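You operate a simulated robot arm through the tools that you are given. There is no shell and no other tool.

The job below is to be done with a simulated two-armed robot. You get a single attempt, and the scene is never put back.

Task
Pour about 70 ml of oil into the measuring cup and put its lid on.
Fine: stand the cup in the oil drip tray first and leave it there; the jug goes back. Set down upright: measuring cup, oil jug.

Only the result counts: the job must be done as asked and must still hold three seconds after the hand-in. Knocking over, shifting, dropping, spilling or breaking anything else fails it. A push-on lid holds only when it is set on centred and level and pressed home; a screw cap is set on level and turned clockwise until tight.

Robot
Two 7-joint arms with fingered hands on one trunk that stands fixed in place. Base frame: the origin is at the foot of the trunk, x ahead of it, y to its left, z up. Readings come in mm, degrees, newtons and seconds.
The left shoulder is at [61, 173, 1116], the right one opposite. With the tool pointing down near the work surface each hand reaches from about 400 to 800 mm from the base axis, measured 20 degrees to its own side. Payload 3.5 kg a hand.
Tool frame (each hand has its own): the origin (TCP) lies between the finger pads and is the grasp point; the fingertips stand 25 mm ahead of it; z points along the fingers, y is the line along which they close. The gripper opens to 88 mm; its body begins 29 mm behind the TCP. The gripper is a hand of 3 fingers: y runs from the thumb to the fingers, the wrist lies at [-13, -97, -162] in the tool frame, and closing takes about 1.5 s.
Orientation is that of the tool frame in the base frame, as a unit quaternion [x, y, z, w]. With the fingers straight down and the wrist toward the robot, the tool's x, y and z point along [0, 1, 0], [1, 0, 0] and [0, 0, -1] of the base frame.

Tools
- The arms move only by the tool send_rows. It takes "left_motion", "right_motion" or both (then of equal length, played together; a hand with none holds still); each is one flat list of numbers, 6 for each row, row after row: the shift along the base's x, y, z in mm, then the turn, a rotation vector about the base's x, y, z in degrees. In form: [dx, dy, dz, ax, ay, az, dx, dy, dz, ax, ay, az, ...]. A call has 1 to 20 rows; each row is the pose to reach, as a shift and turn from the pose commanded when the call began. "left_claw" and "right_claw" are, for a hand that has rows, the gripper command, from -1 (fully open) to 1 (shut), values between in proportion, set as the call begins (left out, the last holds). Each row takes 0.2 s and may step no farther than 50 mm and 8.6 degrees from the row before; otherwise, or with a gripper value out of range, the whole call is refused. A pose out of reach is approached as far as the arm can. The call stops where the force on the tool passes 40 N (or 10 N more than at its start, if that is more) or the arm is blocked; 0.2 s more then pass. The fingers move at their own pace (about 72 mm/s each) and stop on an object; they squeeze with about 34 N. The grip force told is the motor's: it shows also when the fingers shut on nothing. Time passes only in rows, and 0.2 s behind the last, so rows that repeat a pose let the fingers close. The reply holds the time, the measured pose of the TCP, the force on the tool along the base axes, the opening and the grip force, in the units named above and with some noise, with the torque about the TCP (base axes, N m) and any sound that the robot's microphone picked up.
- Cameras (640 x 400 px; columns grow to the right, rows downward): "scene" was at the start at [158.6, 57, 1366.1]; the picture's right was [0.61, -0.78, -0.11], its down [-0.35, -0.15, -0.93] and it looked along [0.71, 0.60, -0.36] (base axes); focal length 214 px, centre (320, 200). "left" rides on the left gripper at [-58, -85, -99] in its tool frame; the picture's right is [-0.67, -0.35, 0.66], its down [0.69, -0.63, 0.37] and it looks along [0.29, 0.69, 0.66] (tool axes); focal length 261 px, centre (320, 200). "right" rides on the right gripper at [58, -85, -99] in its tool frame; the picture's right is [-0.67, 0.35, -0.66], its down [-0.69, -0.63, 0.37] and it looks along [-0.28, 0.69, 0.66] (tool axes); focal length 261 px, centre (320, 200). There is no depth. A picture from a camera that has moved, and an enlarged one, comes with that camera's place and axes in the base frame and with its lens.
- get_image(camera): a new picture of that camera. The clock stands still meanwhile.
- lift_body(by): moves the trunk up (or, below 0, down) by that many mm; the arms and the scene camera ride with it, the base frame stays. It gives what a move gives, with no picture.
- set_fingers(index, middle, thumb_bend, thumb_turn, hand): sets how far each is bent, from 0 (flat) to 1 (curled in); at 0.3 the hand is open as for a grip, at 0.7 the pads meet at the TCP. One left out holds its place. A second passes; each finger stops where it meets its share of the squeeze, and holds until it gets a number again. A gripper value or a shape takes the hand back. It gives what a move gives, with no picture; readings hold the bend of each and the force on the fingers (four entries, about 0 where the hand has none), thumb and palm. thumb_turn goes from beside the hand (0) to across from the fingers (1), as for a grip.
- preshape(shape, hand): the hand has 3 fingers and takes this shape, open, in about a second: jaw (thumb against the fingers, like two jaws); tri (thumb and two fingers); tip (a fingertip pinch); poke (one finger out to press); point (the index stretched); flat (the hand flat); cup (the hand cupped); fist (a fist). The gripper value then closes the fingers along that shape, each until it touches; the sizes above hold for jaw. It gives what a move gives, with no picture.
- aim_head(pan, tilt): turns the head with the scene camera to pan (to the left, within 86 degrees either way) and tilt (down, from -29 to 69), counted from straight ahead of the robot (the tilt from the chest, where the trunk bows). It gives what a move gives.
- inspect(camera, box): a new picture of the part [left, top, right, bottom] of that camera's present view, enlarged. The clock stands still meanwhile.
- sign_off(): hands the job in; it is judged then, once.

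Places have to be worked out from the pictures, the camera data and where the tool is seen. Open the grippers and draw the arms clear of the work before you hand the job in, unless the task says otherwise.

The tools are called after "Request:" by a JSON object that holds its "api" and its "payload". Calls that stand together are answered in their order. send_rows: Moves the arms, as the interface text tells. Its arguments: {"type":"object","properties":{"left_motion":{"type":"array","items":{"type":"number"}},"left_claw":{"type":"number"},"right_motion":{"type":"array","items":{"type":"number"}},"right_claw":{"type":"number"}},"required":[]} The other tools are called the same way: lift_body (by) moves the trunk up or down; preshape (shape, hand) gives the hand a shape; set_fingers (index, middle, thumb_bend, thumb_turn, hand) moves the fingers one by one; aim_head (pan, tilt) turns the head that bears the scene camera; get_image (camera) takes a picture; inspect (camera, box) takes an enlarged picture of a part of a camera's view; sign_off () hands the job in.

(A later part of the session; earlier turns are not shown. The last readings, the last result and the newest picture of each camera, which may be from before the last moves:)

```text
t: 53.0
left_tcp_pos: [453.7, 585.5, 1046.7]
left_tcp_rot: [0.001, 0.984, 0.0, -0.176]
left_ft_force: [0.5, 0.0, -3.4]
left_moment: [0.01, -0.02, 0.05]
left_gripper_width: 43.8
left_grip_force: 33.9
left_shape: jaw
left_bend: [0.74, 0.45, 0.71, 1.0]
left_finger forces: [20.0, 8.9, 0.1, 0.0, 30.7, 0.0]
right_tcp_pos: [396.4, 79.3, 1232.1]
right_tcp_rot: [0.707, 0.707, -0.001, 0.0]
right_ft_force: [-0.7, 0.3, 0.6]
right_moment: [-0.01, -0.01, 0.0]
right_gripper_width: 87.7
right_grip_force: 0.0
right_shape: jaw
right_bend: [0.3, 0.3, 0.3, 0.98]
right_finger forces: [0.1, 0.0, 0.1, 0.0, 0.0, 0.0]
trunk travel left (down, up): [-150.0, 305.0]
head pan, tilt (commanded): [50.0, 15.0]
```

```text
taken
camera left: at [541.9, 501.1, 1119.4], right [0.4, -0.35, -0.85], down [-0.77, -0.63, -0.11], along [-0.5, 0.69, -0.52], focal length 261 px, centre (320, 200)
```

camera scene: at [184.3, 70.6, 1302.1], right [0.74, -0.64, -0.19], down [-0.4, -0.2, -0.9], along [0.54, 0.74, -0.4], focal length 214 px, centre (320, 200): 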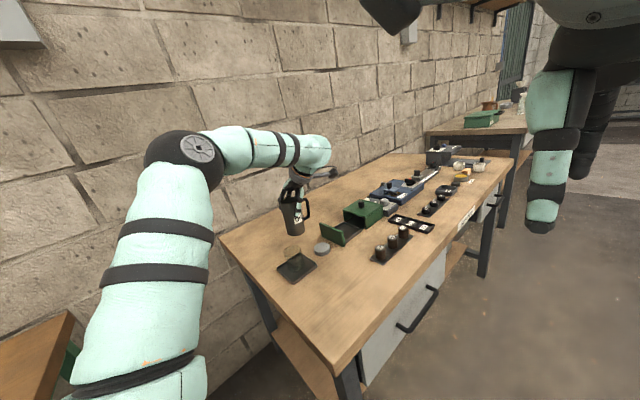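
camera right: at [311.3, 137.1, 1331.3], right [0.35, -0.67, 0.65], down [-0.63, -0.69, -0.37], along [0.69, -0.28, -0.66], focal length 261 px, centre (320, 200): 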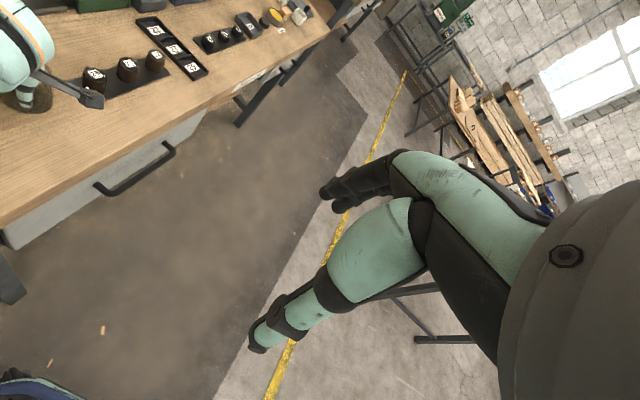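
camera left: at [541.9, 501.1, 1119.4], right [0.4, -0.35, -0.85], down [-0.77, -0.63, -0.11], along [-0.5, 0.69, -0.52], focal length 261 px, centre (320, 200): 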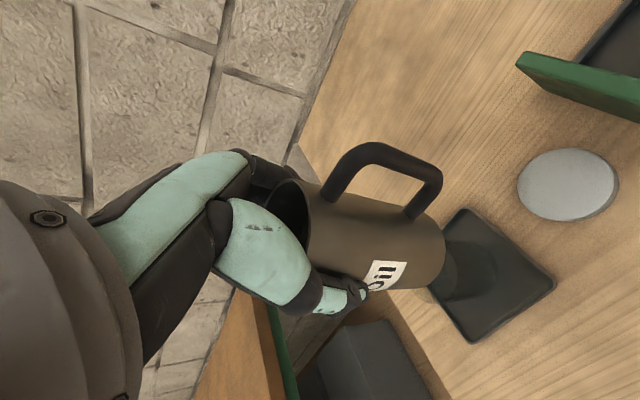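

The cup and tray are visible under the jug. I tip the jug smoothly to 50° (below the expected pouring angle), keeping the spout above the cup.

Request:
{"api": "send_rows", "payload": {"left_motion": [1.5, 0, -15, 0, -5, 0, 2.8, 0, -30, 0, -10, 0, 4, 0, -42, 0, -15, 0, 4.6, 0, -53, 0, -20, 0, 5, 0, -63, 0, -25, 0, 5.2, 0, -72, 0, -30, 0, 5.1, 0, -79, 0, -35, 0, 4.7, 0, -85, 0, -40, 0, 4, 0, -87, 0, -45, 0, 3.1, 0, -89, 0, -50, 0, 3.1, 0, -89, 0, -50, 0]}}

Request:
{"api": "inspect", "payload": {"camera": "scene", "box": [240, 180, 360, 290]}}

Request:
{"api": "get_image", "payload": {"camera": "left"}}

```text
t: 55.4
left_tcp_pos: [456.5, 585.4, 957.9]
left_tcp_rot: [0.001, 0.966, -0.001, 0.257]
left_ft_force: [0.1, 0.3, -3.4]
left_moment: [-0.01, 0.06, 0.02]
left_gripper_width: 43.3
left_grip_force: 34.3
left_shape: jaw
left_bend: [0.74, 0.45, 0.71, 1.0]
left_finger forces: [20.4, 9.7, 0.0, 0.0, 30.6, 0.2]
right_tcp_pos: [396.8, 80.3, 1230.9]
right_tcp_rot: [0.707, 0.707, 0.0, -0.001]
right_ft_force: [0.6, 0.6, 0.5]
right_moment: [0.0, -0.03, 0.01]
right_gripper_width: 87.5
right_grip_force: 0.1
right_shape: jaw
right_bend: [0.3, 0.3, 0.3, 0.98]
right_finger forces: [0.1, 0.0, 0.0, 0.1, 0.0, 0.0]
trunk travel left (down, up): [-150.0, 305.0]
head pan, tilt (commanded): [50.0, 15.0]
```

```text
3.64 times, centred on (300, 235) of scene
camera zoom: at [184.7, 70.6, 1302.0], right [0.74, -0.64, -0.19], down [-0.4, -0.2, -0.9], along [0.54, 0.74, -0.4], focal length 780 px, centre (393, 73)
```

zoom: 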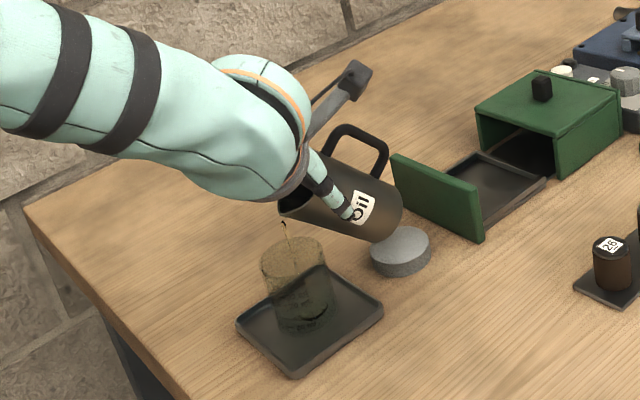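

```text
taken
camera left: at [457.6, 500.9, 1071.8], right [0.91, -0.35, -0.24], down [-0.41, -0.63, -0.66], along [0.08, 0.69, -0.71], focal length 261 px, centre (320, 200)
```

left: 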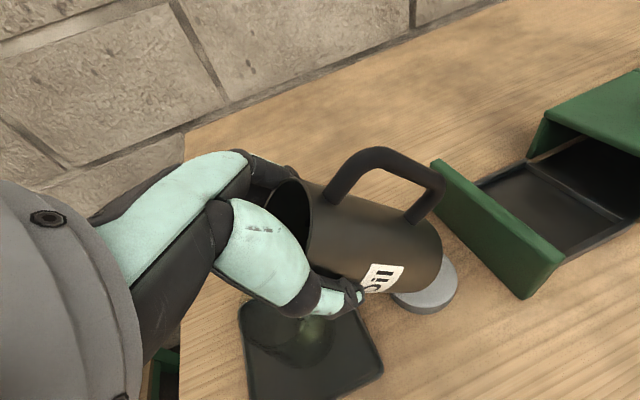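

Oil is already starting to stream at 50° and falls into the cup. I zoom in on the cup before letting more time pass.

Request:
{"api": "inspect", "payload": {"camera": "scene", "box": [270, 225, 330, 285]}}

```text
6.67 times, centred on (300, 255) of scene
camera zoom: at [184.7, 70.6, 1302.0], right [0.74, -0.64, -0.19], down [-0.4, -0.2, -0.9], along [0.54, 0.74, -0.4], focal length 1430 px, centre (453, -167)
```

zoom: 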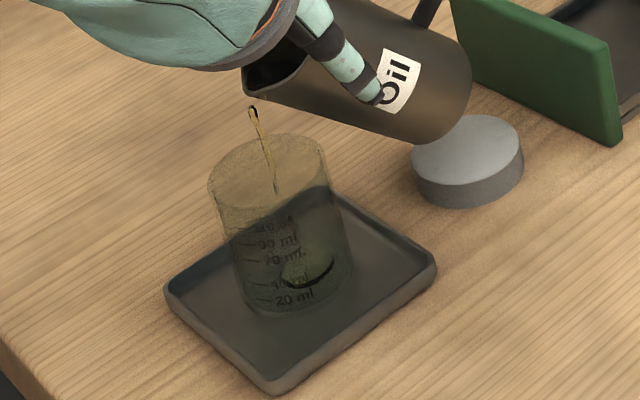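

The stream enters the cup near its centre. I hold this tilt for a short while and see how the level develops.

Request:
{"api": "send_rows", "payload": {"left_motion": [0, 0, 0, 0, 0, 0, 0, 0, 0, 0, 0, 0]}}

Request:
{"api": "inspect", "payload": {"camera": "scene", "box": [270, 225, 330, 285]}}

```text
t: 56.0
left_tcp_pos: [455.8, 585.4, 958.5]
left_tcp_rot: [-0.001, 0.966, 0.0, 0.257]
left_ft_force: [-0.2, -0.4, -2.8]
left_moment: [0.01, 0.08, -0.01]
left_gripper_width: 43.2
left_grip_force: 33.8
left_shape: jaw
left_bend: [0.74, 0.45, 0.71, 1.0]
left_finger forces: [20.5, 9.8, 0.0, 0.0, 30.6, 0.0]
right_tcp_pos: [397.0, 80.1, 1232.0]
right_tcp_rot: [0.707, 0.707, -0.001, 0.0]
right_ft_force: [-0.4, -0.1, -0.3]
right_moment: [0.0, 0.0, -0.03]
right_gripper_width: 87.7
right_grip_force: 0.0
right_shape: jaw
right_bend: [0.3, 0.3, 0.3, 0.98]
right_finger forces: [0.0, 0.0, 0.1, 0.1, 0.0, 0.1]
trunk travel left (down, up): [-150.0, 305.0]
head pan, tilt (commanded): [50.0, 15.0]
```

```text
6.67 times, centred on (300, 255) of scene
camera zoom: at [184.5, 70.7, 1302.0], right [0.74, -0.64, -0.19], down [-0.4, -0.2, -0.9], along [0.54, 0.74, -0.4], focal length 1430 px, centre (453, -167)
```

zoom: 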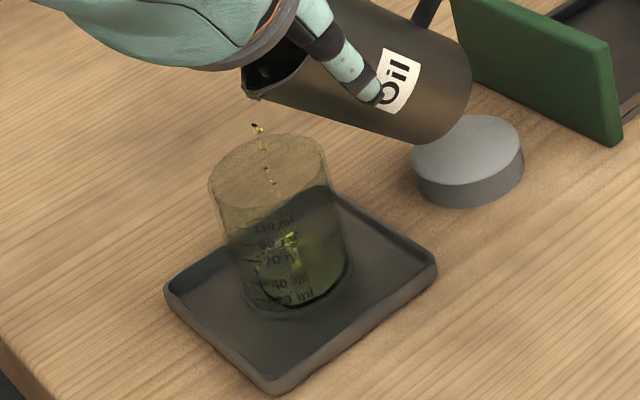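

Flow has dwindled to drops at this angle. I zoom further into the cup to judge the level.

Request:
{"api": "inspect", "payload": {"camera": "scene", "box": [286, 242, 318, 274]}}

Request:
{"api": "inspect", "payload": {"camera": "left", "box": [220, 280, 400, 400]}}

```text
12.50 times, centred on (302, 258) of scene
camera zoom: at [184.5, 70.7, 1302.0], right [0.74, -0.64, -0.19], down [-0.4, -0.2, -0.9], along [0.54, 0.74, -0.4], focal length 2681 px, centre (545, -525)
```

zoom: 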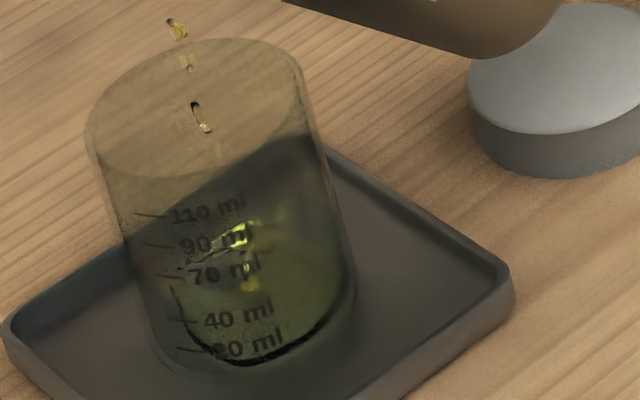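

```text
3.33 times, centred on (310, 340) of left
camera zoom: at [457.6, 501.1, 1071.8], right [0.91, -0.35, -0.24], down [-0.41, -0.63, -0.66], along [0.08, 0.69, -0.71], focal length 869 px, centre (353, -267)
```

zoom: 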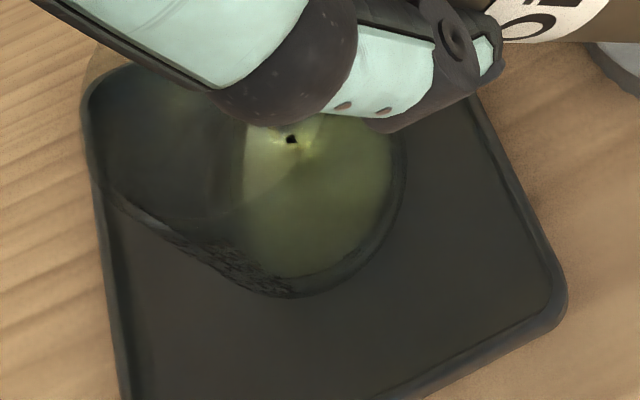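

Reading the marks, roughly 10 ml is in so far and the stream lands near the cup's centre. I tip 4° more, slightly lower, and hold briefly.

Request:
{"api": "send_rows", "payload": {"left_motion": [0.5, 1, -2, 0, -2, 0, 1, 2, -5, 0, -4, 0, 1, 2, -5, 0, -4, 0, 1, 2, -5, 0, -4, 0]}}

Request:
{"api": "inspect", "payload": {"camera": "scene", "box": [286, 242, 318, 274]}}

Request:
{"api": "inspect", "payload": {"camera": "scene", "box": [260, 200, 340, 290]}}

```text
t: 57.0
left_tcp_pos: [456.9, 587.3, 953.0]
left_tcp_rot: [0.0, 0.957, -0.001, 0.29]
left_ft_force: [-1.0, -0.6, -2.2]
left_moment: [0.02, 0.08, 0.02]
left_gripper_width: 42.9
left_grip_force: 33.9
left_shape: jaw
left_bend: [0.74, 0.45, 0.71, 1.0]
left_finger forces: [20.5, 10.0, 0.0, 0.1, 30.6, 0.0]
right_tcp_pos: [395.9, 79.9, 1231.9]
right_tcp_rot: [0.707, 0.707, 0.0, 0.0]
right_ft_force: [-0.1, -0.4, 0.2]
right_moment: [-0.01, 0.01, -0.01]
right_gripper_width: 87.5
right_grip_force: 0.1
right_shape: jaw
right_bend: [0.3, 0.3, 0.3, 0.98]
right_finger forces: [0.0, 0.0, 0.0, 0.0, 0.0, 0.0]
trunk travel left (down, up): [-150.0, 305.0]
head pan, tilt (commanded): [50.0, 15.0]
```

```text
12.50 times, centred on (302, 258) of scene
camera zoom: at [184.5, 70.8, 1302.0], right [0.74, -0.64, -0.19], down [-0.4, -0.2, -0.9], along [0.54, 0.74, -0.4], focal length 2681 px, centre (545, -525)
```

zoom: 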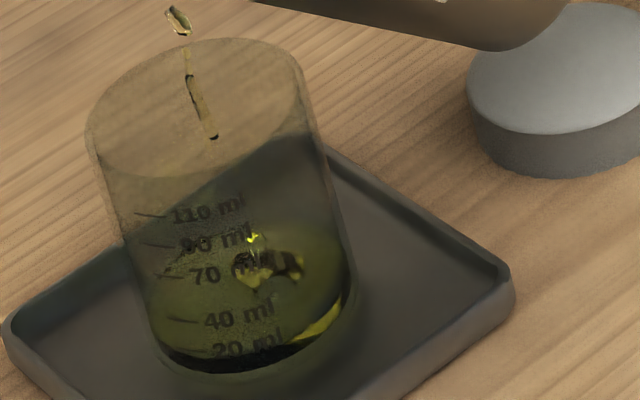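

```text
4.44 times, centred on (300, 245) of scene
camera zoom: at [184.5, 70.8, 1302.0], right [0.74, -0.64, -0.19], down [-0.4, -0.2, -0.9], along [0.54, 0.74, -0.4], focal length 953 px, centre (409, 0)
```

zoom: 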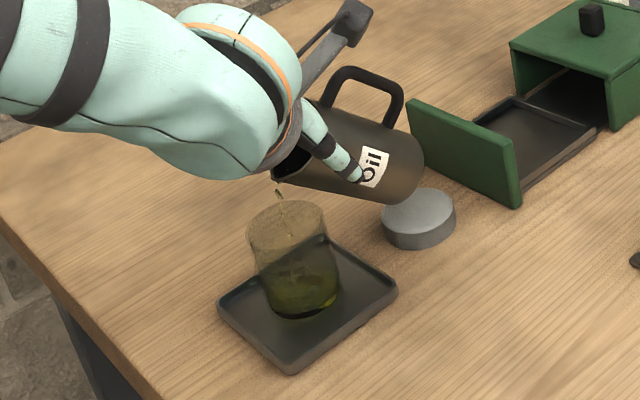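

About 17 ml in, the stream lands within 9 mm of the cup centre. I tip another 4°, nudge 4 mm to −x to centre the stream, and hold a little longer.

Request:
{"api": "send_rows", "payload": {"left_motion": [-2, -1, -1.5, 0, -2, 0, -4, -2, -3, 0, -4, 0, -4, -2, -3, 0, -4, 0, -4, -2, -3, 0, -4, 0, -4, -2, -3, 0, -4, 0]}}

Request:
{"api": "inspect", "payload": {"camera": "scene", "box": [286, 242, 318, 274]}}

```text
t: 58.2
left_tcp_pos: [452.3, 585.2, 949.6]
left_tcp_rot: [0.001, 0.946, 0.0, 0.324]
left_ft_force: [-0.9, 0.2, -2.7]
left_moment: [-0.01, 0.12, 0.01]
left_gripper_width: 42.9
left_grip_force: 34.3
left_shape: jaw
left_bend: [0.74, 0.46, 0.71, 1.0]
left_finger forces: [20.7, 10.0, 0.0, 0.0, 30.6, 0.0]
right_tcp_pos: [395.8, 81.0, 1231.0]
right_tcp_rot: [0.707, 0.707, -0.001, 0.0]
right_ft_force: [0.1, -0.4, -0.2]
right_moment: [-0.02, -0.02, -0.02]
right_gripper_width: 87.4
right_grip_force: 0.2
right_shape: jaw
right_bend: [0.3, 0.3, 0.3, 0.98]
right_finger forces: [0.0, 0.0, 0.1, 0.0, 0.1, 0.0]
trunk travel left (down, up): [-150.0, 305.0]
head pan, tilt (commanded): [50.0, 15.0]
```

```text
12.50 times, centred on (302, 258) of scene
camera zoom: at [184.5, 70.9, 1302.0], right [0.74, -0.64, -0.19], down [-0.4, -0.2, -0.9], along [0.54, 0.74, -0.4], focal length 2681 px, centre (545, -525)
```

zoom: 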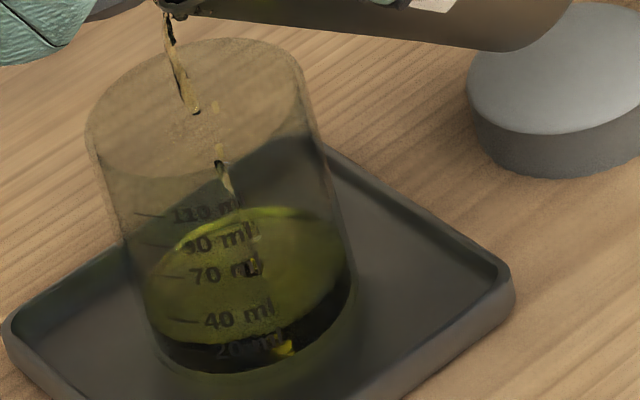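

Level ≈28 ml and the stream is well inside. I tip 4° more (to 62°) and hold.

Request:
{"api": "send_rows", "payload": {"left_motion": [-0.8, 0, -0.6, 0, -2, 0, -1.5, 0, -1.3, 0, -4, 0, -1.5, 0, -1.3, 0, -4, 0, -1.5, 0, -1.3, 0, -4, 0, -1.5, 0, -1.3, 0, -4, 0]}}

Request:
{"api": "inspect", "payload": {"camera": "scene", "box": [286, 242, 318, 274]}}

```text
t: 59.4
left_tcp_pos: [451.3, 584.8, 947.9]
left_tcp_rot: [0.0, 0.934, 0.0, 0.357]
left_ft_force: [-0.4, 0.3, -1.7]
left_moment: [0.0, 0.06, -0.02]
left_gripper_width: 42.5
left_grip_force: 34.2
left_shape: jaw
left_bend: [0.74, 0.46, 0.71, 1.0]
left_finger forces: [21.0, 10.1, 0.0, 0.1, 30.6, 0.1]
right_tcp_pos: [396.8, 80.1, 1231.0]
right_tcp_rot: [0.707, 0.707, -0.001, -0.001]
right_ft_force: [-0.5, 0.8, -0.2]
right_moment: [0.0, -0.03, 0.06]
right_gripper_width: 87.6
right_grip_force: 0.1
right_shape: jaw
right_bend: [0.3, 0.3, 0.3, 0.98]
right_finger forces: [0.1, 0.1, 0.0, 0.1, 0.0, 0.0]
trunk travel left (down, up): [-150.0, 305.0]
head pan, tilt (commanded): [50.0, 15.0]
```

```text
12.50 times, centred on (302, 258) of scene
camera zoom: at [184.5, 70.7, 1302.0], right [0.74, -0.64, -0.19], down [-0.4, -0.2, -0.9], along [0.54, 0.74, -0.4], focal length 2681 px, centre (545, -525)
```

zoom: 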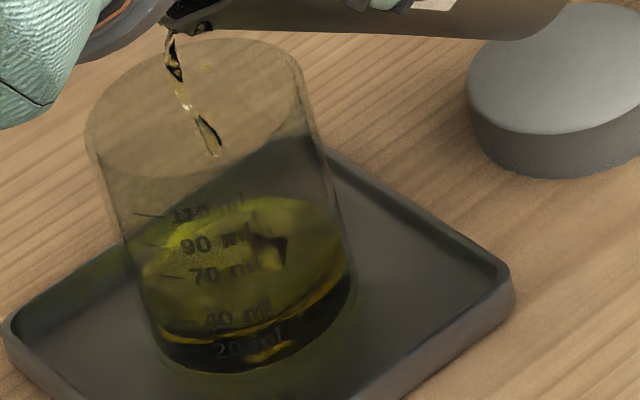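

Level ≈35–38 ml and still running. I hold at this angle to let the flow settle before the next step.

Request:
{"api": "send_rows", "payload": {"left_motion": [0, 0, 0, 0, 0, 0, 0, 0, 0, 0, 0, 0, 0, 0, 0, 0, 0, 0, 0, 0, 0, 0, 0, 0]}}

Request:
{"api": "inspect", "payload": {"camera": "scene", "box": [286, 242, 318, 274]}}

```text
t: 60.4
left_tcp_pos: [452.0, 585.0, 948.9]
left_tcp_rot: [0.0, 0.934, 0.0, 0.357]
left_ft_force: [0.6, 0.4, -3.7]
left_moment: [0.02, 0.07, -0.03]
left_gripper_width: 42.9
left_grip_force: 34.4
left_shape: jaw
left_bend: [0.74, 0.46, 0.71, 1.0]
left_finger forces: [20.9, 10.1, 0.0, 0.0, 30.6, 0.0]
right_tcp_pos: [397.3, 79.9, 1231.5]
right_tcp_rot: [0.707, 0.707, 0.0, 0.0]
right_ft_force: [-0.1, 0.8, -0.7]
right_moment: [0.0, 0.01, -0.01]
right_gripper_width: 87.5
right_grip_force: 0.1
right_shape: jaw
right_bend: [0.3, 0.3, 0.3, 0.98]
right_finger forces: [0.1, 0.0, 0.0, 0.1, 0.0, 0.0]
trunk travel left (down, up): [-150.0, 305.0]
head pan, tilt (commanded): [50.0, 15.0]
```

```text
12.50 times, centred on (302, 258) of scene
camera zoom: at [184.5, 70.8, 1302.0], right [0.74, -0.64, -0.19], down [-0.4, -0.2, -0.9], along [0.54, 0.74, -0.4], focal length 2681 px, centre (545, -525)
```

zoom: 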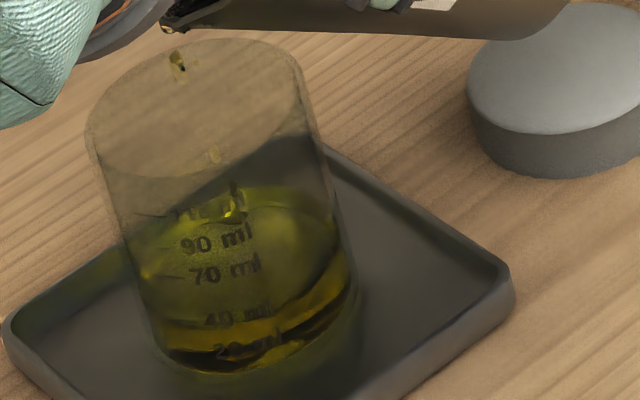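

Level ≈42 ml with the flow down to drops. I tip 3° more (to ~65°) and hold a second.

Request:
{"api": "send_rows", "payload": {"left_motion": [-0.7, 0, 0.3, 0, -1.5, 0, -1.4, 0, 0.6, 0, -3, 0, -1.4, 0, 0.6, 0, -3, 0, -1.4, 0, 0.6, 0, -3, 0, -1.4, 0, 0.6, 0, -3, 0, -1.4, 0, 0.6, 0, -3, 0]}}

Request:
{"api": "inspect", "payload": {"camera": "scene", "box": [286, 242, 318, 274]}}

```text
t: 61.8
left_tcp_pos: [449.9, 584.7, 949.4]
left_tcp_rot: [0.0, 0.924, 0.0, 0.382]
left_ft_force: [-0.4, -0.1, -2.6]
left_moment: [0.01, 0.07, -0.02]
left_gripper_width: 42.5
left_grip_force: 33.8
left_shape: jaw
left_bend: [0.74, 0.46, 0.71, 1.0]
left_finger forces: [21.2, 10.2, 0.0, 0.0, 30.7, 0.0]
right_tcp_pos: [396.8, 80.6, 1232.1]
right_tcp_rot: [0.707, 0.707, -0.001, -0.001]
right_ft_force: [0.2, 0.3, 0.1]
right_moment: [0.0, 0.03, -0.01]
right_gripper_width: 87.7
right_grip_force: 0.1
right_shape: jaw
right_bend: [0.3, 0.3, 0.3, 0.98]
right_finger forces: [0.1, 0.0, 0.0, 0.1, 0.0, 0.0]
trunk travel left (down, up): [-150.0, 305.0]
head pan, tilt (commanded): [50.0, 15.0]
```

```text
12.50 times, centred on (302, 258) of scene
camera zoom: at [184.5, 70.7, 1302.0], right [0.74, -0.64, -0.19], down [-0.4, -0.2, -0.9], along [0.54, 0.74, -0.4], focal length 2681 px, centre (545, -525)
```

zoom: 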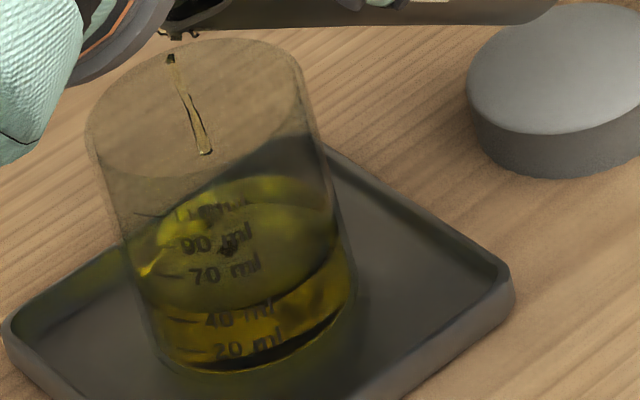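

Level ≈52 ml with a thin stream still running. I hold the angle again to let it run down.

Request:
{"api": "send_rows", "payload": {"left_motion": [0, 0, 0, 0, 0, 0, 0, 0, 0, 0, 0, 0, 0, 0, 0, 0, 0, 0, 0, 0, 0, 0, 0, 0]}}

Request:
{"api": "inspect", "payload": {"camera": "scene", "box": [286, 242, 318, 274]}}

```text
t: 62.8
left_tcp_pos: [450.4, 585.8, 949.2]
left_tcp_rot: [0.0, 0.924, 0.0, 0.381]
left_ft_force: [0.3, -0.5, -1.3]
left_moment: [-0.01, 0.08, 0.0]
left_gripper_width: 42.5
left_grip_force: 34.1
left_shape: jaw
left_bend: [0.74, 0.46, 0.71, 1.0]
left_finger forces: [21.1, 10.2, 0.0, 0.0, 30.6, 0.1]
right_tcp_pos: [395.6, 79.7, 1230.6]
right_tcp_rot: [0.707, 0.707, -0.001, -0.001]
right_ft_force: [0.4, 1.5, 0.2]
right_moment: [0.0, 0.03, 0.05]
right_gripper_width: 87.6
right_grip_force: 0.0
right_shape: jaw
right_bend: [0.3, 0.3, 0.3, 0.98]
right_finger forces: [0.1, 0.0, 0.1, 0.0, 0.1, 0.0]
trunk travel left (down, up): [-150.0, 305.0]
head pan, tilt (commanded): [50.0, 15.0]
```

```text
12.50 times, centred on (302, 258) of scene
camera zoom: at [184.4, 70.8, 1302.0], right [0.74, -0.64, -0.19], down [-0.4, -0.2, -0.9], along [0.54, 0.74, -0.4], focal length 2681 px, centre (545, -525)
```

zoom: 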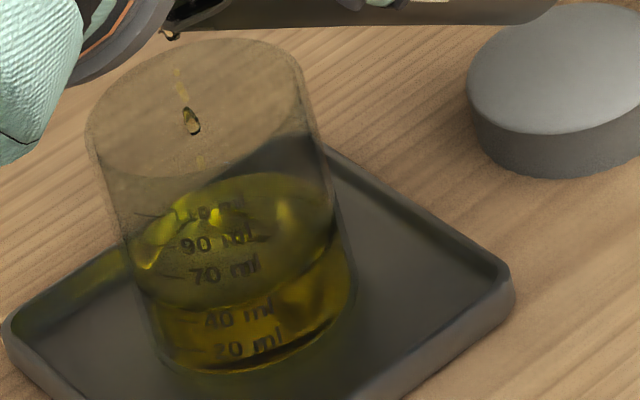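

≈53 ml, now just drops. I tip 2.5° more and hold 1.6 s.

Request:
{"api": "send_rows", "payload": {"left_motion": [-0.5, 0, 0.5, 0, -1.3, 0, -1, 0, 1, 0, -2.5, 0, -1, 0, 1, 0, -2.5, 0, -1, 0, 1, 0, -2.5, 0, -1, 0, 1, 0, -2.5, 0, -1, 0, 1, 0, -2.5, 0, -1, 0, 1, 0, -2.5, 0, -1, 0, 1, 0, -2.5, 0]}}

Request:
{"api": "inspect", "payload": {"camera": "scene", "box": [286, 242, 318, 274]}}

```text
t: 64.6
left_tcp_pos: [449.0, 584.9, 950.8]
left_tcp_rot: [0.0, 0.916, 0.0, 0.401]
left_ft_force: [-1.4, -0.5, -2.5]
left_moment: [0.0, 0.07, 0.03]
left_gripper_width: 42.6
left_grip_force: 34.1
left_shape: jaw
left_bend: [0.74, 0.46, 0.71, 1.0]
left_finger forces: [21.2, 10.3, 0.0, 0.0, 30.7, 0.0]
right_tcp_pos: [396.9, 80.5, 1231.6]
right_tcp_rot: [0.707, 0.707, 0.0, -0.001]
right_ft_force: [0.2, 0.4, -0.6]
right_moment: [0.0, 0.02, -0.02]
right_gripper_width: 87.3
right_grip_force: 0.1
right_shape: jaw
right_bend: [0.3, 0.3, 0.3, 0.98]
right_finger forces: [0.0, 0.1, 0.0, 0.1, 0.1, 0.0]
trunk travel left (down, up): [-150.0, 305.0]
head pan, tilt (commanded): [50.0, 15.0]
```

```text
12.50 times, centred on (302, 258) of scene
camera zoom: at [184.4, 70.7, 1302.0], right [0.74, -0.64, -0.19], down [-0.4, -0.2, -0.9], along [0.54, 0.74, -0.4], focal length 2681 px, centre (545, -525)
```

zoom: 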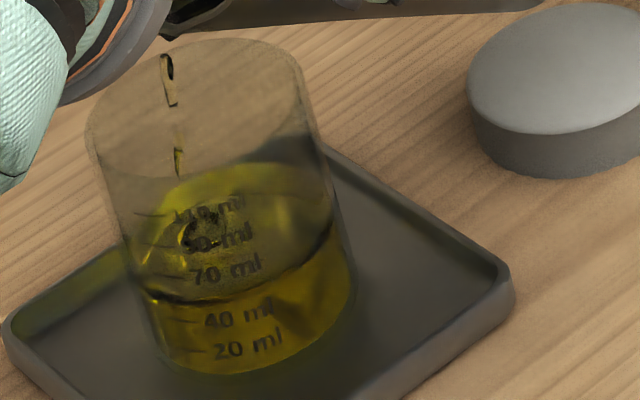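

Level ≈55–59 ml, a thin stream still falling. Holding again to settle.

Request:
{"api": "send_rows", "payload": {"left_motion": [0, 0, 0, 0, 0, 0, 0, 0, 0, 0, 0, 0, 0, 0, 0, 0, 0, 0, 0, 0, 0, 0, 0, 0, 0, 0, 0, 0, 0, 0]}}

Request:
{"api": "inspect", "payload": {"camera": "scene", "box": [286, 242, 318, 274]}}

Request:
{"api": "inspect", "payload": {"camera": "scene", "box": [260, 200, 340, 290]}}

```text
t: 65.8
left_tcp_pos: [449.5, 585.5, 949.9]
left_tcp_rot: [0.0, 0.916, 0.0, 0.402]
left_ft_force: [1.2, -0.3, -1.7]
left_moment: [0.02, 0.1, 0.01]
left_gripper_width: 42.7
left_grip_force: 34.2
left_shape: jaw
left_bend: [0.74, 0.46, 0.71, 1.0]
left_finger forces: [21.3, 10.3, 0.1, 0.1, 30.5, 0.1]
right_tcp_pos: [395.8, 79.5, 1231.3]
right_tcp_rot: [0.707, 0.707, 0.0, -0.001]
right_ft_force: [0.2, -0.1, -0.6]
right_moment: [0.02, 0.02, 0.05]
right_gripper_width: 87.5
right_grip_force: 0.2
right_shape: jaw
right_bend: [0.3, 0.3, 0.3, 0.98]
right_finger forces: [0.0, 0.1, 0.0, 0.0, 0.0, 0.0]
trunk travel left (down, up): [-150.0, 305.0]
head pan, tilt (commanded): [50.0, 15.0]
```

```text
12.50 times, centred on (302, 258) of scene
camera zoom: at [184.4, 70.7, 1302.0], right [0.74, -0.64, -0.19], down [-0.4, -0.2, -0.9], along [0.54, 0.74, -0.4], focal length 2681 px, centre (545, -525)
```

zoom: 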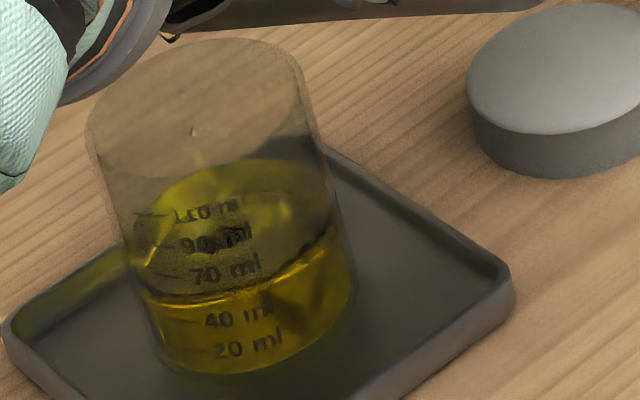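

```text
4.44 times, centred on (300, 245) of scene
camera zoom: at [184.4, 70.7, 1302.0], right [0.74, -0.64, -0.19], down [-0.4, -0.2, -0.9], along [0.54, 0.74, -0.4], focal length 953 px, centre (409, 0)
```

zoom: 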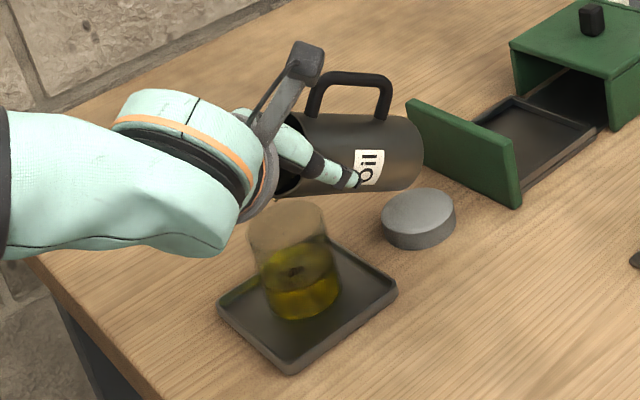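

Flow has almost stopped at ≈52–56 ml. I tip 3° further (≈70.5°) and hold.

Request:
{"api": "send_rows", "payload": {"left_motion": [-0.6, 0, 0.6, 0, -1.5, 0, -1.2, 0, 1.2, 0, -3, 0, -1.2, 0, 1.2, 0, -3, 0, -1.2, 0, 1.2, 0, -3, 0, -1.2, 0, 1.2, 0, -3, 0, -1.2, 0, 1.2, 0, -3, 0, -1.2, 0, 1.2, 0, -3, 0]}}

Request:
{"api": "inspect", "payload": {"camera": "scene", "box": [286, 242, 318, 274]}}

```text
t: 67.4
left_tcp_pos: [448.0, 585.9, 951.9]
left_tcp_rot: [-0.001, 0.905, 0.0, 0.425]
left_ft_force: [0.1, 0.2, -1.8]
left_moment: [-0.01, 0.09, 0.02]
left_gripper_width: 42.3
left_grip_force: 34.2
left_shape: jaw
left_bend: [0.74, 0.46, 0.71, 1.0]
left_finger forces: [21.4, 10.2, 0.1, 0.0, 30.6, 0.0]
right_tcp_pos: [396.4, 79.2, 1232.1]
right_tcp_rot: [0.707, 0.707, -0.001, -0.001]
right_ft_force: [-0.4, -0.6, 0.3]
right_moment: [0.0, -0.02, -0.01]
right_gripper_width: 87.7
right_grip_force: 0.0
right_shape: jaw
right_bend: [0.3, 0.3, 0.3, 0.98]
right_finger forces: [0.0, 0.0, 0.0, 0.0, 0.1, 0.0]
trunk travel left (down, up): [-150.0, 305.0]
head pan, tilt (commanded): [50.0, 15.0]
```

```text
12.50 times, centred on (302, 258) of scene
camera zoom: at [184.4, 70.7, 1302.0], right [0.74, -0.64, -0.19], down [-0.4, -0.2, -0.9], along [0.54, 0.74, -0.4], focal length 2681 px, centre (545, -525)
```

zoom: 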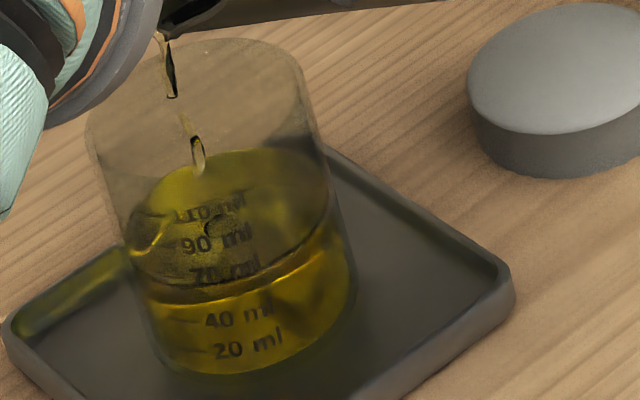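

The level looks to be in the 60s now with the stream still running. I tip back 20° to stop the flow and read the settled level.

Request:
{"api": "send_rows", "payload": {"left_motion": [2, 0, 1, 0, 6, 0, 4, 0, 3, 0, 12, 0, 6, 0, 5, 0, 17, 0, 8, 0, 6, 0, 20, 0, 8, 0, 6, 0, 20, 0, 8, 0, 6, 0, 20, 0]}}

Request:
{"api": "inspect", "payload": {"camera": "scene", "box": [286, 242, 318, 274]}}

Request:
{"api": "inspect", "payload": {"camera": "scene", "box": [292, 252, 312, 272]}}

```text
t: 68.8
left_tcp_pos: [456.3, 585.5, 958.3]
left_tcp_rot: [0.001, 0.966, 0.0, 0.26]
left_ft_force: [-0.2, 0.4, -2.5]
left_moment: [-0.02, 0.09, -0.01]
left_gripper_width: 42.0
left_grip_force: 34.5
left_shape: jaw
left_bend: [0.74, 0.46, 0.71, 1.0]
left_finger forces: [21.5, 10.0, 0.0, 0.1, 30.5, 0.0]
right_tcp_pos: [396.8, 80.3, 1232.2]
right_tcp_rot: [0.707, 0.707, -0.001, -0.001]
right_ft_force: [0.5, -0.7, 0.0]
right_moment: [0.0, 0.0, 0.03]
right_gripper_width: 87.5
right_grip_force: 0.0
right_shape: jaw
right_bend: [0.3, 0.3, 0.3, 0.98]
right_finger forces: [0.1, 0.0, 0.1, 0.0, 0.0, 0.0]
trunk travel left (down, up): [-150.0, 305.0]
head pan, tilt (commanded): [50.0, 15.0]
```

```text
12.50 times, centred on (302, 258) of scene
camera zoom: at [184.5, 70.7, 1302.0], right [0.74, -0.64, -0.19], down [-0.4, -0.2, -0.9], along [0.54, 0.74, -0.4], focal length 2681 px, centre (545, -525)
```

zoom: 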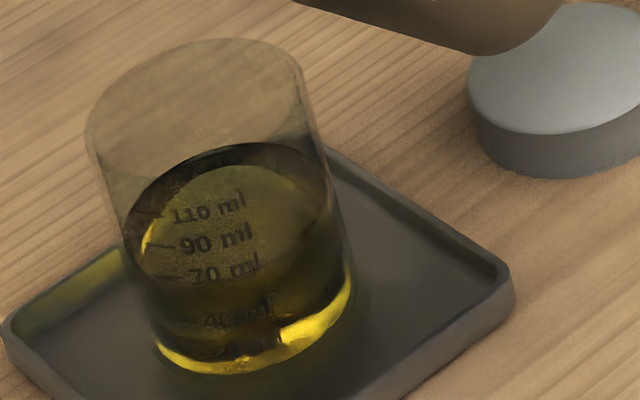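

```text
16.00 times, centred on (302, 262) of scene
camera zoom: at [184.5, 70.7, 1302.0], right [0.74, -0.64, -0.19], down [-0.4, -0.2, -0.9], along [0.54, 0.74, -0.4], focal length 3432 px, centre (608, -792)
```

zoom: 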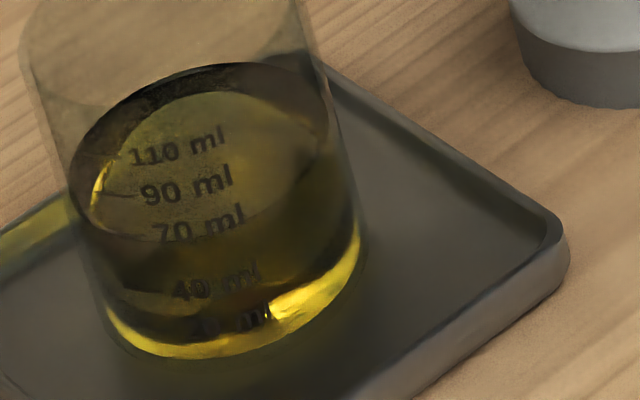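

The level has settled right around the 70 ml mark. I zoom closer to verify it against the mark.

Request:
{"api": "inspect", "payload": {"camera": "scene", "box": [293, 257, 307, 271]}}

Request:
{"api": "inspect", "payload": {"camera": "scene", "box": [260, 200, 340, 290]}}

```text
16.00 times, centred on (300, 264) of scene
camera zoom: at [184.5, 70.7, 1302.0], right [0.74, -0.64, -0.19], down [-0.4, -0.2, -0.9], along [0.54, 0.74, -0.4], focal length 3432 px, centre (640, -824)
```

zoom: 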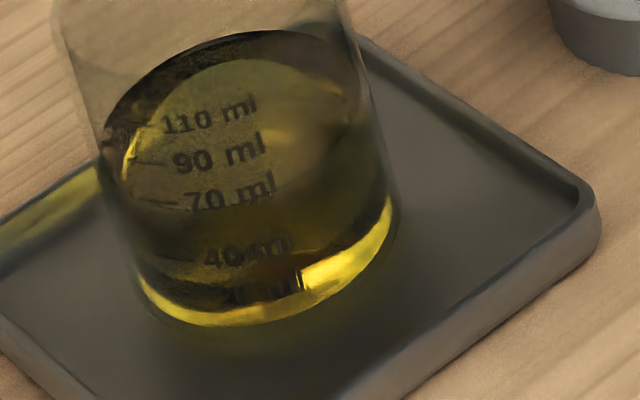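

```text
4.44 times, centred on (300, 245) of scene
camera zoom: at [184.5, 70.7, 1302.0], right [0.74, -0.64, -0.19], down [-0.4, -0.2, -0.9], along [0.54, 0.74, -0.4], focal length 953 px, centre (409, 0)
```

zoom: 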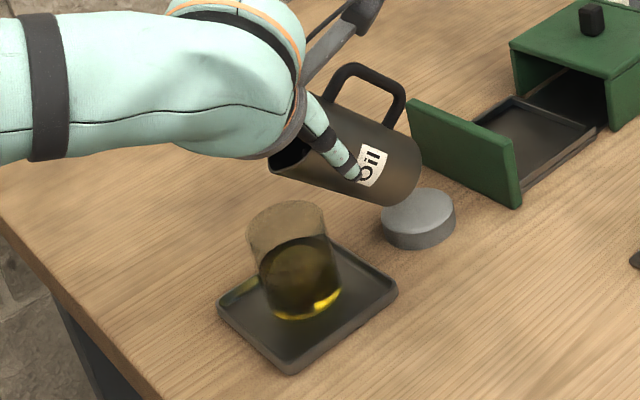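

Careful projection (ticks on the outer wall, oil line on the inner) puts the level about 3 mm below the 70 mark, i.e. ≈63–66 ml. I top up a little: tip to ≈71° for a short time and watch.

Request:
{"api": "send_rows", "payload": {"left_motion": [-2, 0, -1.5, 0, -6, 0, -4, 0, -3, 0, -12, 0, -6, 0, -4.5, 0, -17, 0, -8.4, 0, -6.2, 0, -21, 0, -8.4, 0, -6.2, 0, -21, 0, -8.4, 0, -6.2, 0, -21, 0]}}

Request:
{"api": "inspect", "payload": {"camera": "scene", "box": [286, 242, 318, 274]}}

```text
t: 70.2
left_tcp_pos: [447.6, 585.8, 950.9]
left_tcp_rot: [0.0, 0.901, 0.0, 0.433]
left_ft_force: [-0.2, 0.2, -2.4]
left_moment: [-0.01, 0.08, 0.0]
left_gripper_width: 41.7
left_grip_force: 33.7
left_shape: jaw
left_bend: [0.74, 0.47, 0.71, 1.0]
left_finger forces: [21.8, 10.2, 0.0, 0.0, 30.7, 0.0]
right_tcp_pos: [396.0, 78.4, 1230.9]
right_tcp_rot: [0.707, 0.707, -0.001, 0.0]
right_ft_force: [-0.9, 0.0, -0.6]
right_moment: [0.02, -0.03, 0.04]
right_gripper_width: 87.5
right_grip_force: 0.1
right_shape: jaw
right_bend: [0.3, 0.3, 0.3, 0.98]
right_finger forces: [0.0, 0.0, 0.0, 0.1, 0.0, 0.0]
trunk travel left (down, up): [-150.0, 305.0]
head pan, tilt (commanded): [50.0, 15.0]
```

```text
12.50 times, centred on (302, 258) of scene
camera zoom: at [184.2, 70.9, 1302.1], right [0.74, -0.64, -0.18], down [-0.4, -0.2, -0.9], along [0.54, 0.74, -0.4], focal length 2681 px, centre (545, -525)
```

zoom: 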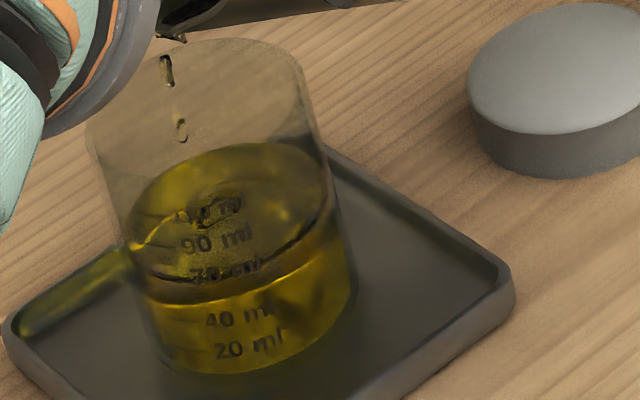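

A thin stream has just started. I hold 0.6 s more and check.

Request:
{"api": "send_rows", "payload": {"left_motion": [0, 0, 0, 0, 0, 0, 0, 0, 0, 0, 0, 0, 0, 0, 0, 0, 0, 0]}}

Request:
{"api": "inspect", "payload": {"camera": "scene", "box": [286, 242, 318, 274]}}

```text
t: 71.0
left_tcp_pos: [446.9, 586.2, 951.9]
left_tcp_rot: [0.001, 0.902, 0.001, 0.433]
left_ft_force: [0.1, -0.4, -1.4]
left_moment: [0.02, 0.09, -0.02]
left_gripper_width: 41.7
left_grip_force: 33.9
left_shape: jaw
left_bend: [0.74, 0.47, 0.71, 1.0]
left_finger forces: [21.9, 10.4, 0.0, 0.1, 30.7, 0.0]
right_tcp_pos: [396.5, 79.3, 1231.7]
right_tcp_rot: [0.707, 0.707, 0.0, -0.001]
right_ft_force: [0.6, -0.3, 0.4]
right_moment: [0.0, -0.03, -0.01]
right_gripper_width: 87.7
right_grip_force: 0.0
right_shape: jaw
right_bend: [0.3, 0.3, 0.3, 0.98]
right_finger forces: [0.0, 0.1, 0.1, 0.1, 0.1, 0.0]
trunk travel left (down, up): [-150.0, 305.0]
head pan, tilt (commanded): [50.0, 15.0]
```

```text
12.50 times, centred on (302, 258) of scene
camera zoom: at [184.4, 70.7, 1302.0], right [0.74, -0.64, -0.19], down [-0.4, -0.2, -0.9], along [0.54, 0.74, -0.4], focal length 2681 px, centre (545, -525)
```

zoom: 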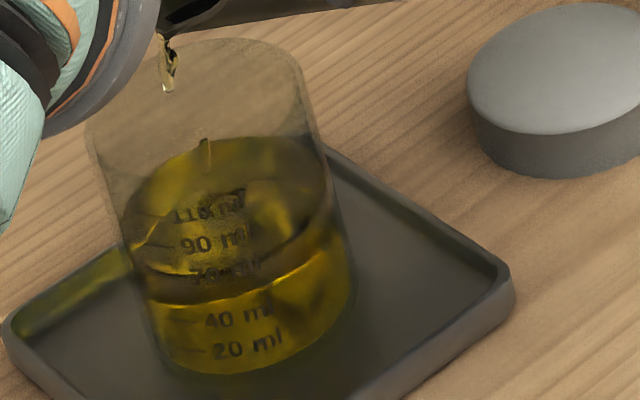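

The level has risen by about 4–5 ml (≈68–69 ml). I tip back now to stop the flow and re-read.

Request:
{"api": "send_rows", "payload": {"left_motion": [2, 0, 1.5, 0, 7, 0, 4, 0, 3, 0, 14, 0, 6.4, 0, 4.7, 0, 19, 0, 8.4, 0, 6.2, 0, 23, 0, 8.4, 0, 6.2, 0, 23, 0, 8.4, 0, 6.2, 0, 23, 0]}}

Request:
{"api": "inspect", "payload": {"camera": "scene", "box": [286, 242, 318, 274]}}

Request:
{"api": "inspect", "payload": {"camera": "scene", "box": [293, 257, 307, 271]}}

```text
t: 72.4
left_tcp_pos: [456.2, 584.8, 956.9]
left_tcp_rot: [0.001, 0.97, 0.0, 0.244]
left_ft_force: [-0.3, 0.3, -1.9]
left_moment: [0.02, 0.09, 0.01]
left_gripper_width: 41.1
left_grip_force: 33.9
left_shape: jaw
left_bend: [0.74, 0.47, 0.71, 1.0]
left_finger forces: [22.1, 10.1, 0.1, 0.0, 30.5, 0.1]
right_tcp_pos: [396.6, 80.8, 1231.3]
right_tcp_rot: [0.708, 0.707, 0.0, 0.0]
right_ft_force: [-0.5, 0.0, -0.9]
right_moment: [0.02, 0.0, -0.01]
right_gripper_width: 87.6
right_grip_force: 0.0
right_shape: jaw
right_bend: [0.3, 0.3, 0.3, 0.98]
right_finger forces: [0.1, 0.1, 0.0, 0.0, 0.0, 0.0]
trunk travel left (down, up): [-150.0, 305.0]
head pan, tilt (commanded): [50.0, 15.0]
```

```text
12.50 times, centred on (302, 258) of scene
camera zoom: at [184.5, 70.7, 1302.0], right [0.74, -0.64, -0.19], down [-0.4, -0.2, -0.9], along [0.54, 0.74, -0.4], focal length 2681 px, centre (545, -525)
```

zoom: 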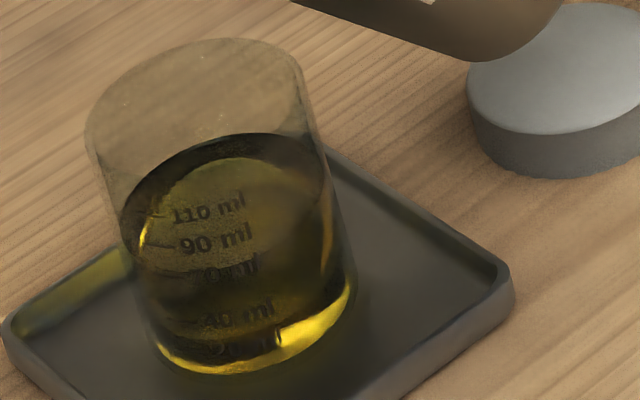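

```text
16.00 times, centred on (300, 264) of scene
camera zoom: at [184.5, 70.7, 1302.0], right [0.74, -0.64, -0.19], down [-0.4, -0.2, -0.9], along [0.54, 0.74, -0.4], focal length 3432 px, centre (640, -824)
```

zoom: 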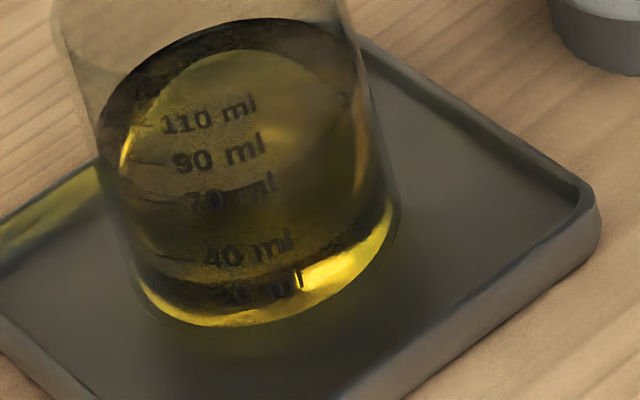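

The settled level rose about 6 ml and now sits at the 70 mark (≈70 ml). I return the jug to upright, rising clear of the cup.

Request:
{"api": "send_rows", "payload": {"left_motion": [1.5, 0, 4, 0, 5, 0, 2.5, 0, 10, 0, 10, 0, 3, 0, 18, 0, 15, 0, 3, 0, 27, 0, 20, 0, 2.5, 0, 37, 0, 25, 0, 2, 0, 47, 0, 30, 0, 1, 0, 57, 0, 35, 0, 0, 0, 68, 0, 40, 0, -1, 0, 80, 0, 45, 0, -2, 0, 90, 0, 48.2, 0, -2, 0, 90, 0, 48.2, 0]}}

Request:
{"api": "get_image", "payload": {"camera": "left"}}

Request:
{"api": "inspect", "payload": {"camera": "scene", "box": [240, 170, 360, 300]}}

```text
t: 74.8
left_tcp_pos: [453.9, 585.9, 1047.9]
left_tcp_rot: [0.001, 0.985, 0.0, -0.174]
left_ft_force: [-0.4, -0.2, -1.4]
left_moment: [0.0, 0.06, 0.01]
left_gripper_width: 40.7
left_grip_force: 34.1
left_shape: jaw
left_bend: [0.74, 0.48, 0.71, 1.0]
left_finger forces: [22.2, 9.6, 0.0, 0.0, 30.3, 0.1]
right_tcp_pos: [396.3, 80.0, 1232.2]
right_tcp_rot: [0.707, 0.707, 0.0, 0.0]
right_ft_force: [-0.1, 0.3, 0.3]
right_moment: [-0.01, 0.02, 0.02]
right_gripper_width: 87.7
right_grip_force: 0.1
right_shape: jaw
right_bend: [0.3, 0.3, 0.3, 0.98]
right_finger forces: [0.1, 0.0, 0.0, 0.0, 0.0, 0.0]
trunk travel left (down, up): [-150.0, 305.0]
head pan, tilt (commanded): [50.0, 15.0]
```

```text
taken
camera left: at [542.7, 501.3, 1120.5], right [0.41, -0.35, -0.84], down [-0.77, -0.63, -0.11], along [-0.49, 0.69, -0.52], focal length 261 px, centre (320, 200)
```

left: 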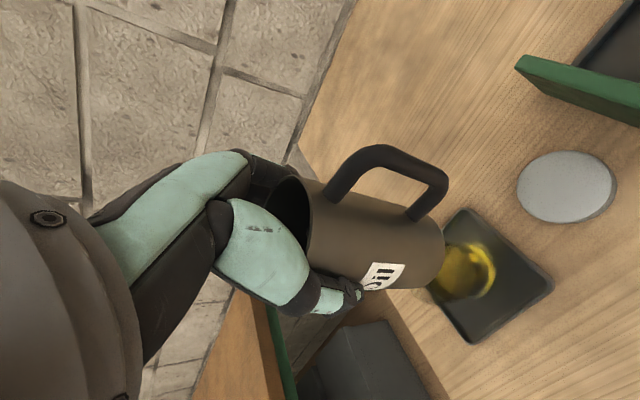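

```text
3.08 times, centred on (300, 235) of scene
camera zoom: at [184.4, 70.9, 1302.0], right [0.74, -0.64, -0.19], down [-0.4, -0.2, -0.9], along [0.54, 0.74, -0.4], focal length 660 px, centre (382, 92)
```

zoom: 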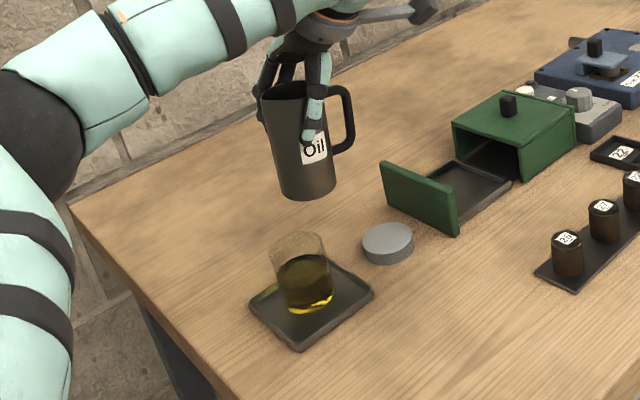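

The jug seems to have shifted slightly in the grip. I check its uprightness more closely before setting it down.

Request:
{"api": "inspect", "payload": {"camera": "scene", "box": [270, 185, 330, 245]}}

Request:
{"api": "inspect", "payload": {"camera": "left", "box": [240, 130, 460, 320]}}

```text
6.67 times, centred on (300, 215) of scene
camera zoom: at [184.4, 70.9, 1302.0], right [0.74, -0.64, -0.19], down [-0.4, -0.2, -0.9], along [0.54, 0.74, -0.4], focal length 1430 px, centre (453, 100)
```

zoom: 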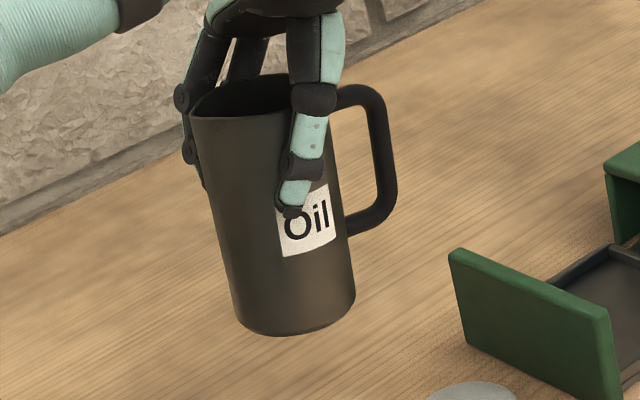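

```text
2.11 times, centred on (350, 225) of left
camera zoom: at [542.7, 501.3, 1120.5], right [0.41, -0.35, -0.84], down [-0.77, -0.63, -0.11], along [-0.49, 0.69, -0.52], focal length 549 px, centre (257, 147)
```

zoom: 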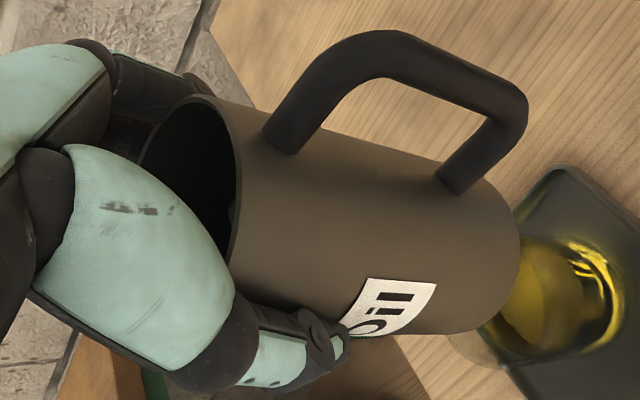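

Comparing both views with the grasp-time picture, the jug slipped about 6–7° in the grip (bottom toward −x/+y). I counter-rotate the hand by that amount and re-check.

Request:
{"api": "send_rows", "payload": {"left_motion": [0, 0, 0, -2.8, -2, 0, 0, 0, 0, -5.7, -4.1, 0, 0, 0, 0, -5.7, -4.1, 0]}}

Request:
{"api": "inspect", "payload": {"camera": "scene", "box": [270, 185, 330, 245]}}

Request:
{"api": "get_image", "payload": {"camera": "left"}}

```text
t: 75.6
left_tcp_pos: [453.9, 585.8, 1047.6]
left_tcp_rot: [0.009, 0.989, -0.049, -0.137]
left_ft_force: [-0.2, 0.4, -2.9]
left_moment: [-0.02, -0.01, 0.04]
left_gripper_width: 40.8
left_grip_force: 33.7
left_shape: jaw
left_bend: [0.74, 0.48, 0.71, 1.0]
left_finger forces: [22.5, 9.5, 0.0, 0.0, 30.3, 0.0]
right_tcp_pos: [397.5, 79.6, 1232.0]
right_tcp_rot: [0.707, 0.707, 0.0, -0.001]
right_ft_force: [1.0, 0.2, -1.2]
right_moment: [-0.01, -0.02, 0.0]
right_gripper_width: 87.5
right_grip_force: 0.1
right_shape: jaw
right_bend: [0.3, 0.3, 0.3, 0.98]
right_finger forces: [0.0, 0.1, 0.0, 0.0, 0.1, 0.0]
trunk travel left (down, up): [-150.0, 305.0]
head pan, tilt (commanded): [50.0, 15.0]
```

```text
6.67 times, centred on (300, 215) of scene
camera zoom: at [184.7, 70.6, 1302.0], right [0.74, -0.64, -0.19], down [-0.4, -0.2, -0.9], along [0.54, 0.74, -0.4], focal length 1430 px, centre (453, 100)
```

zoom: 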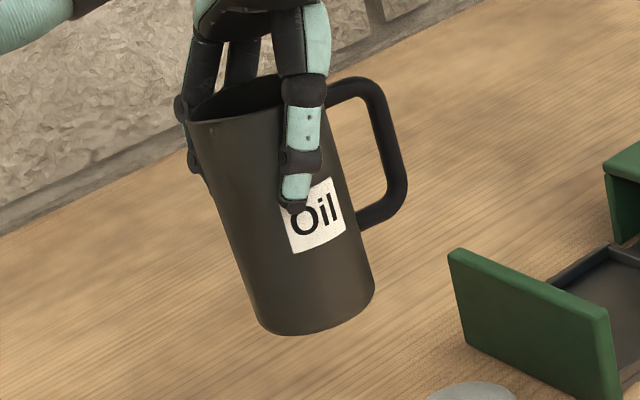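

```text
taken
camera left: at [537.2, 509.1, 1134.8], right [0.46, -0.43, -0.77], down [-0.76, -0.64, -0.1], along [-0.45, 0.64, -0.62], focal length 261 px, centre (320, 200)
```

left: 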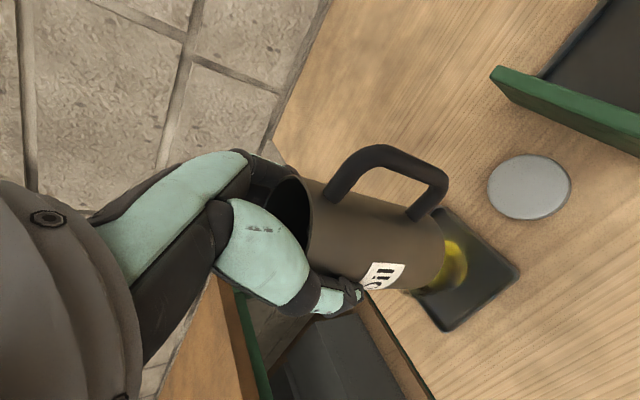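

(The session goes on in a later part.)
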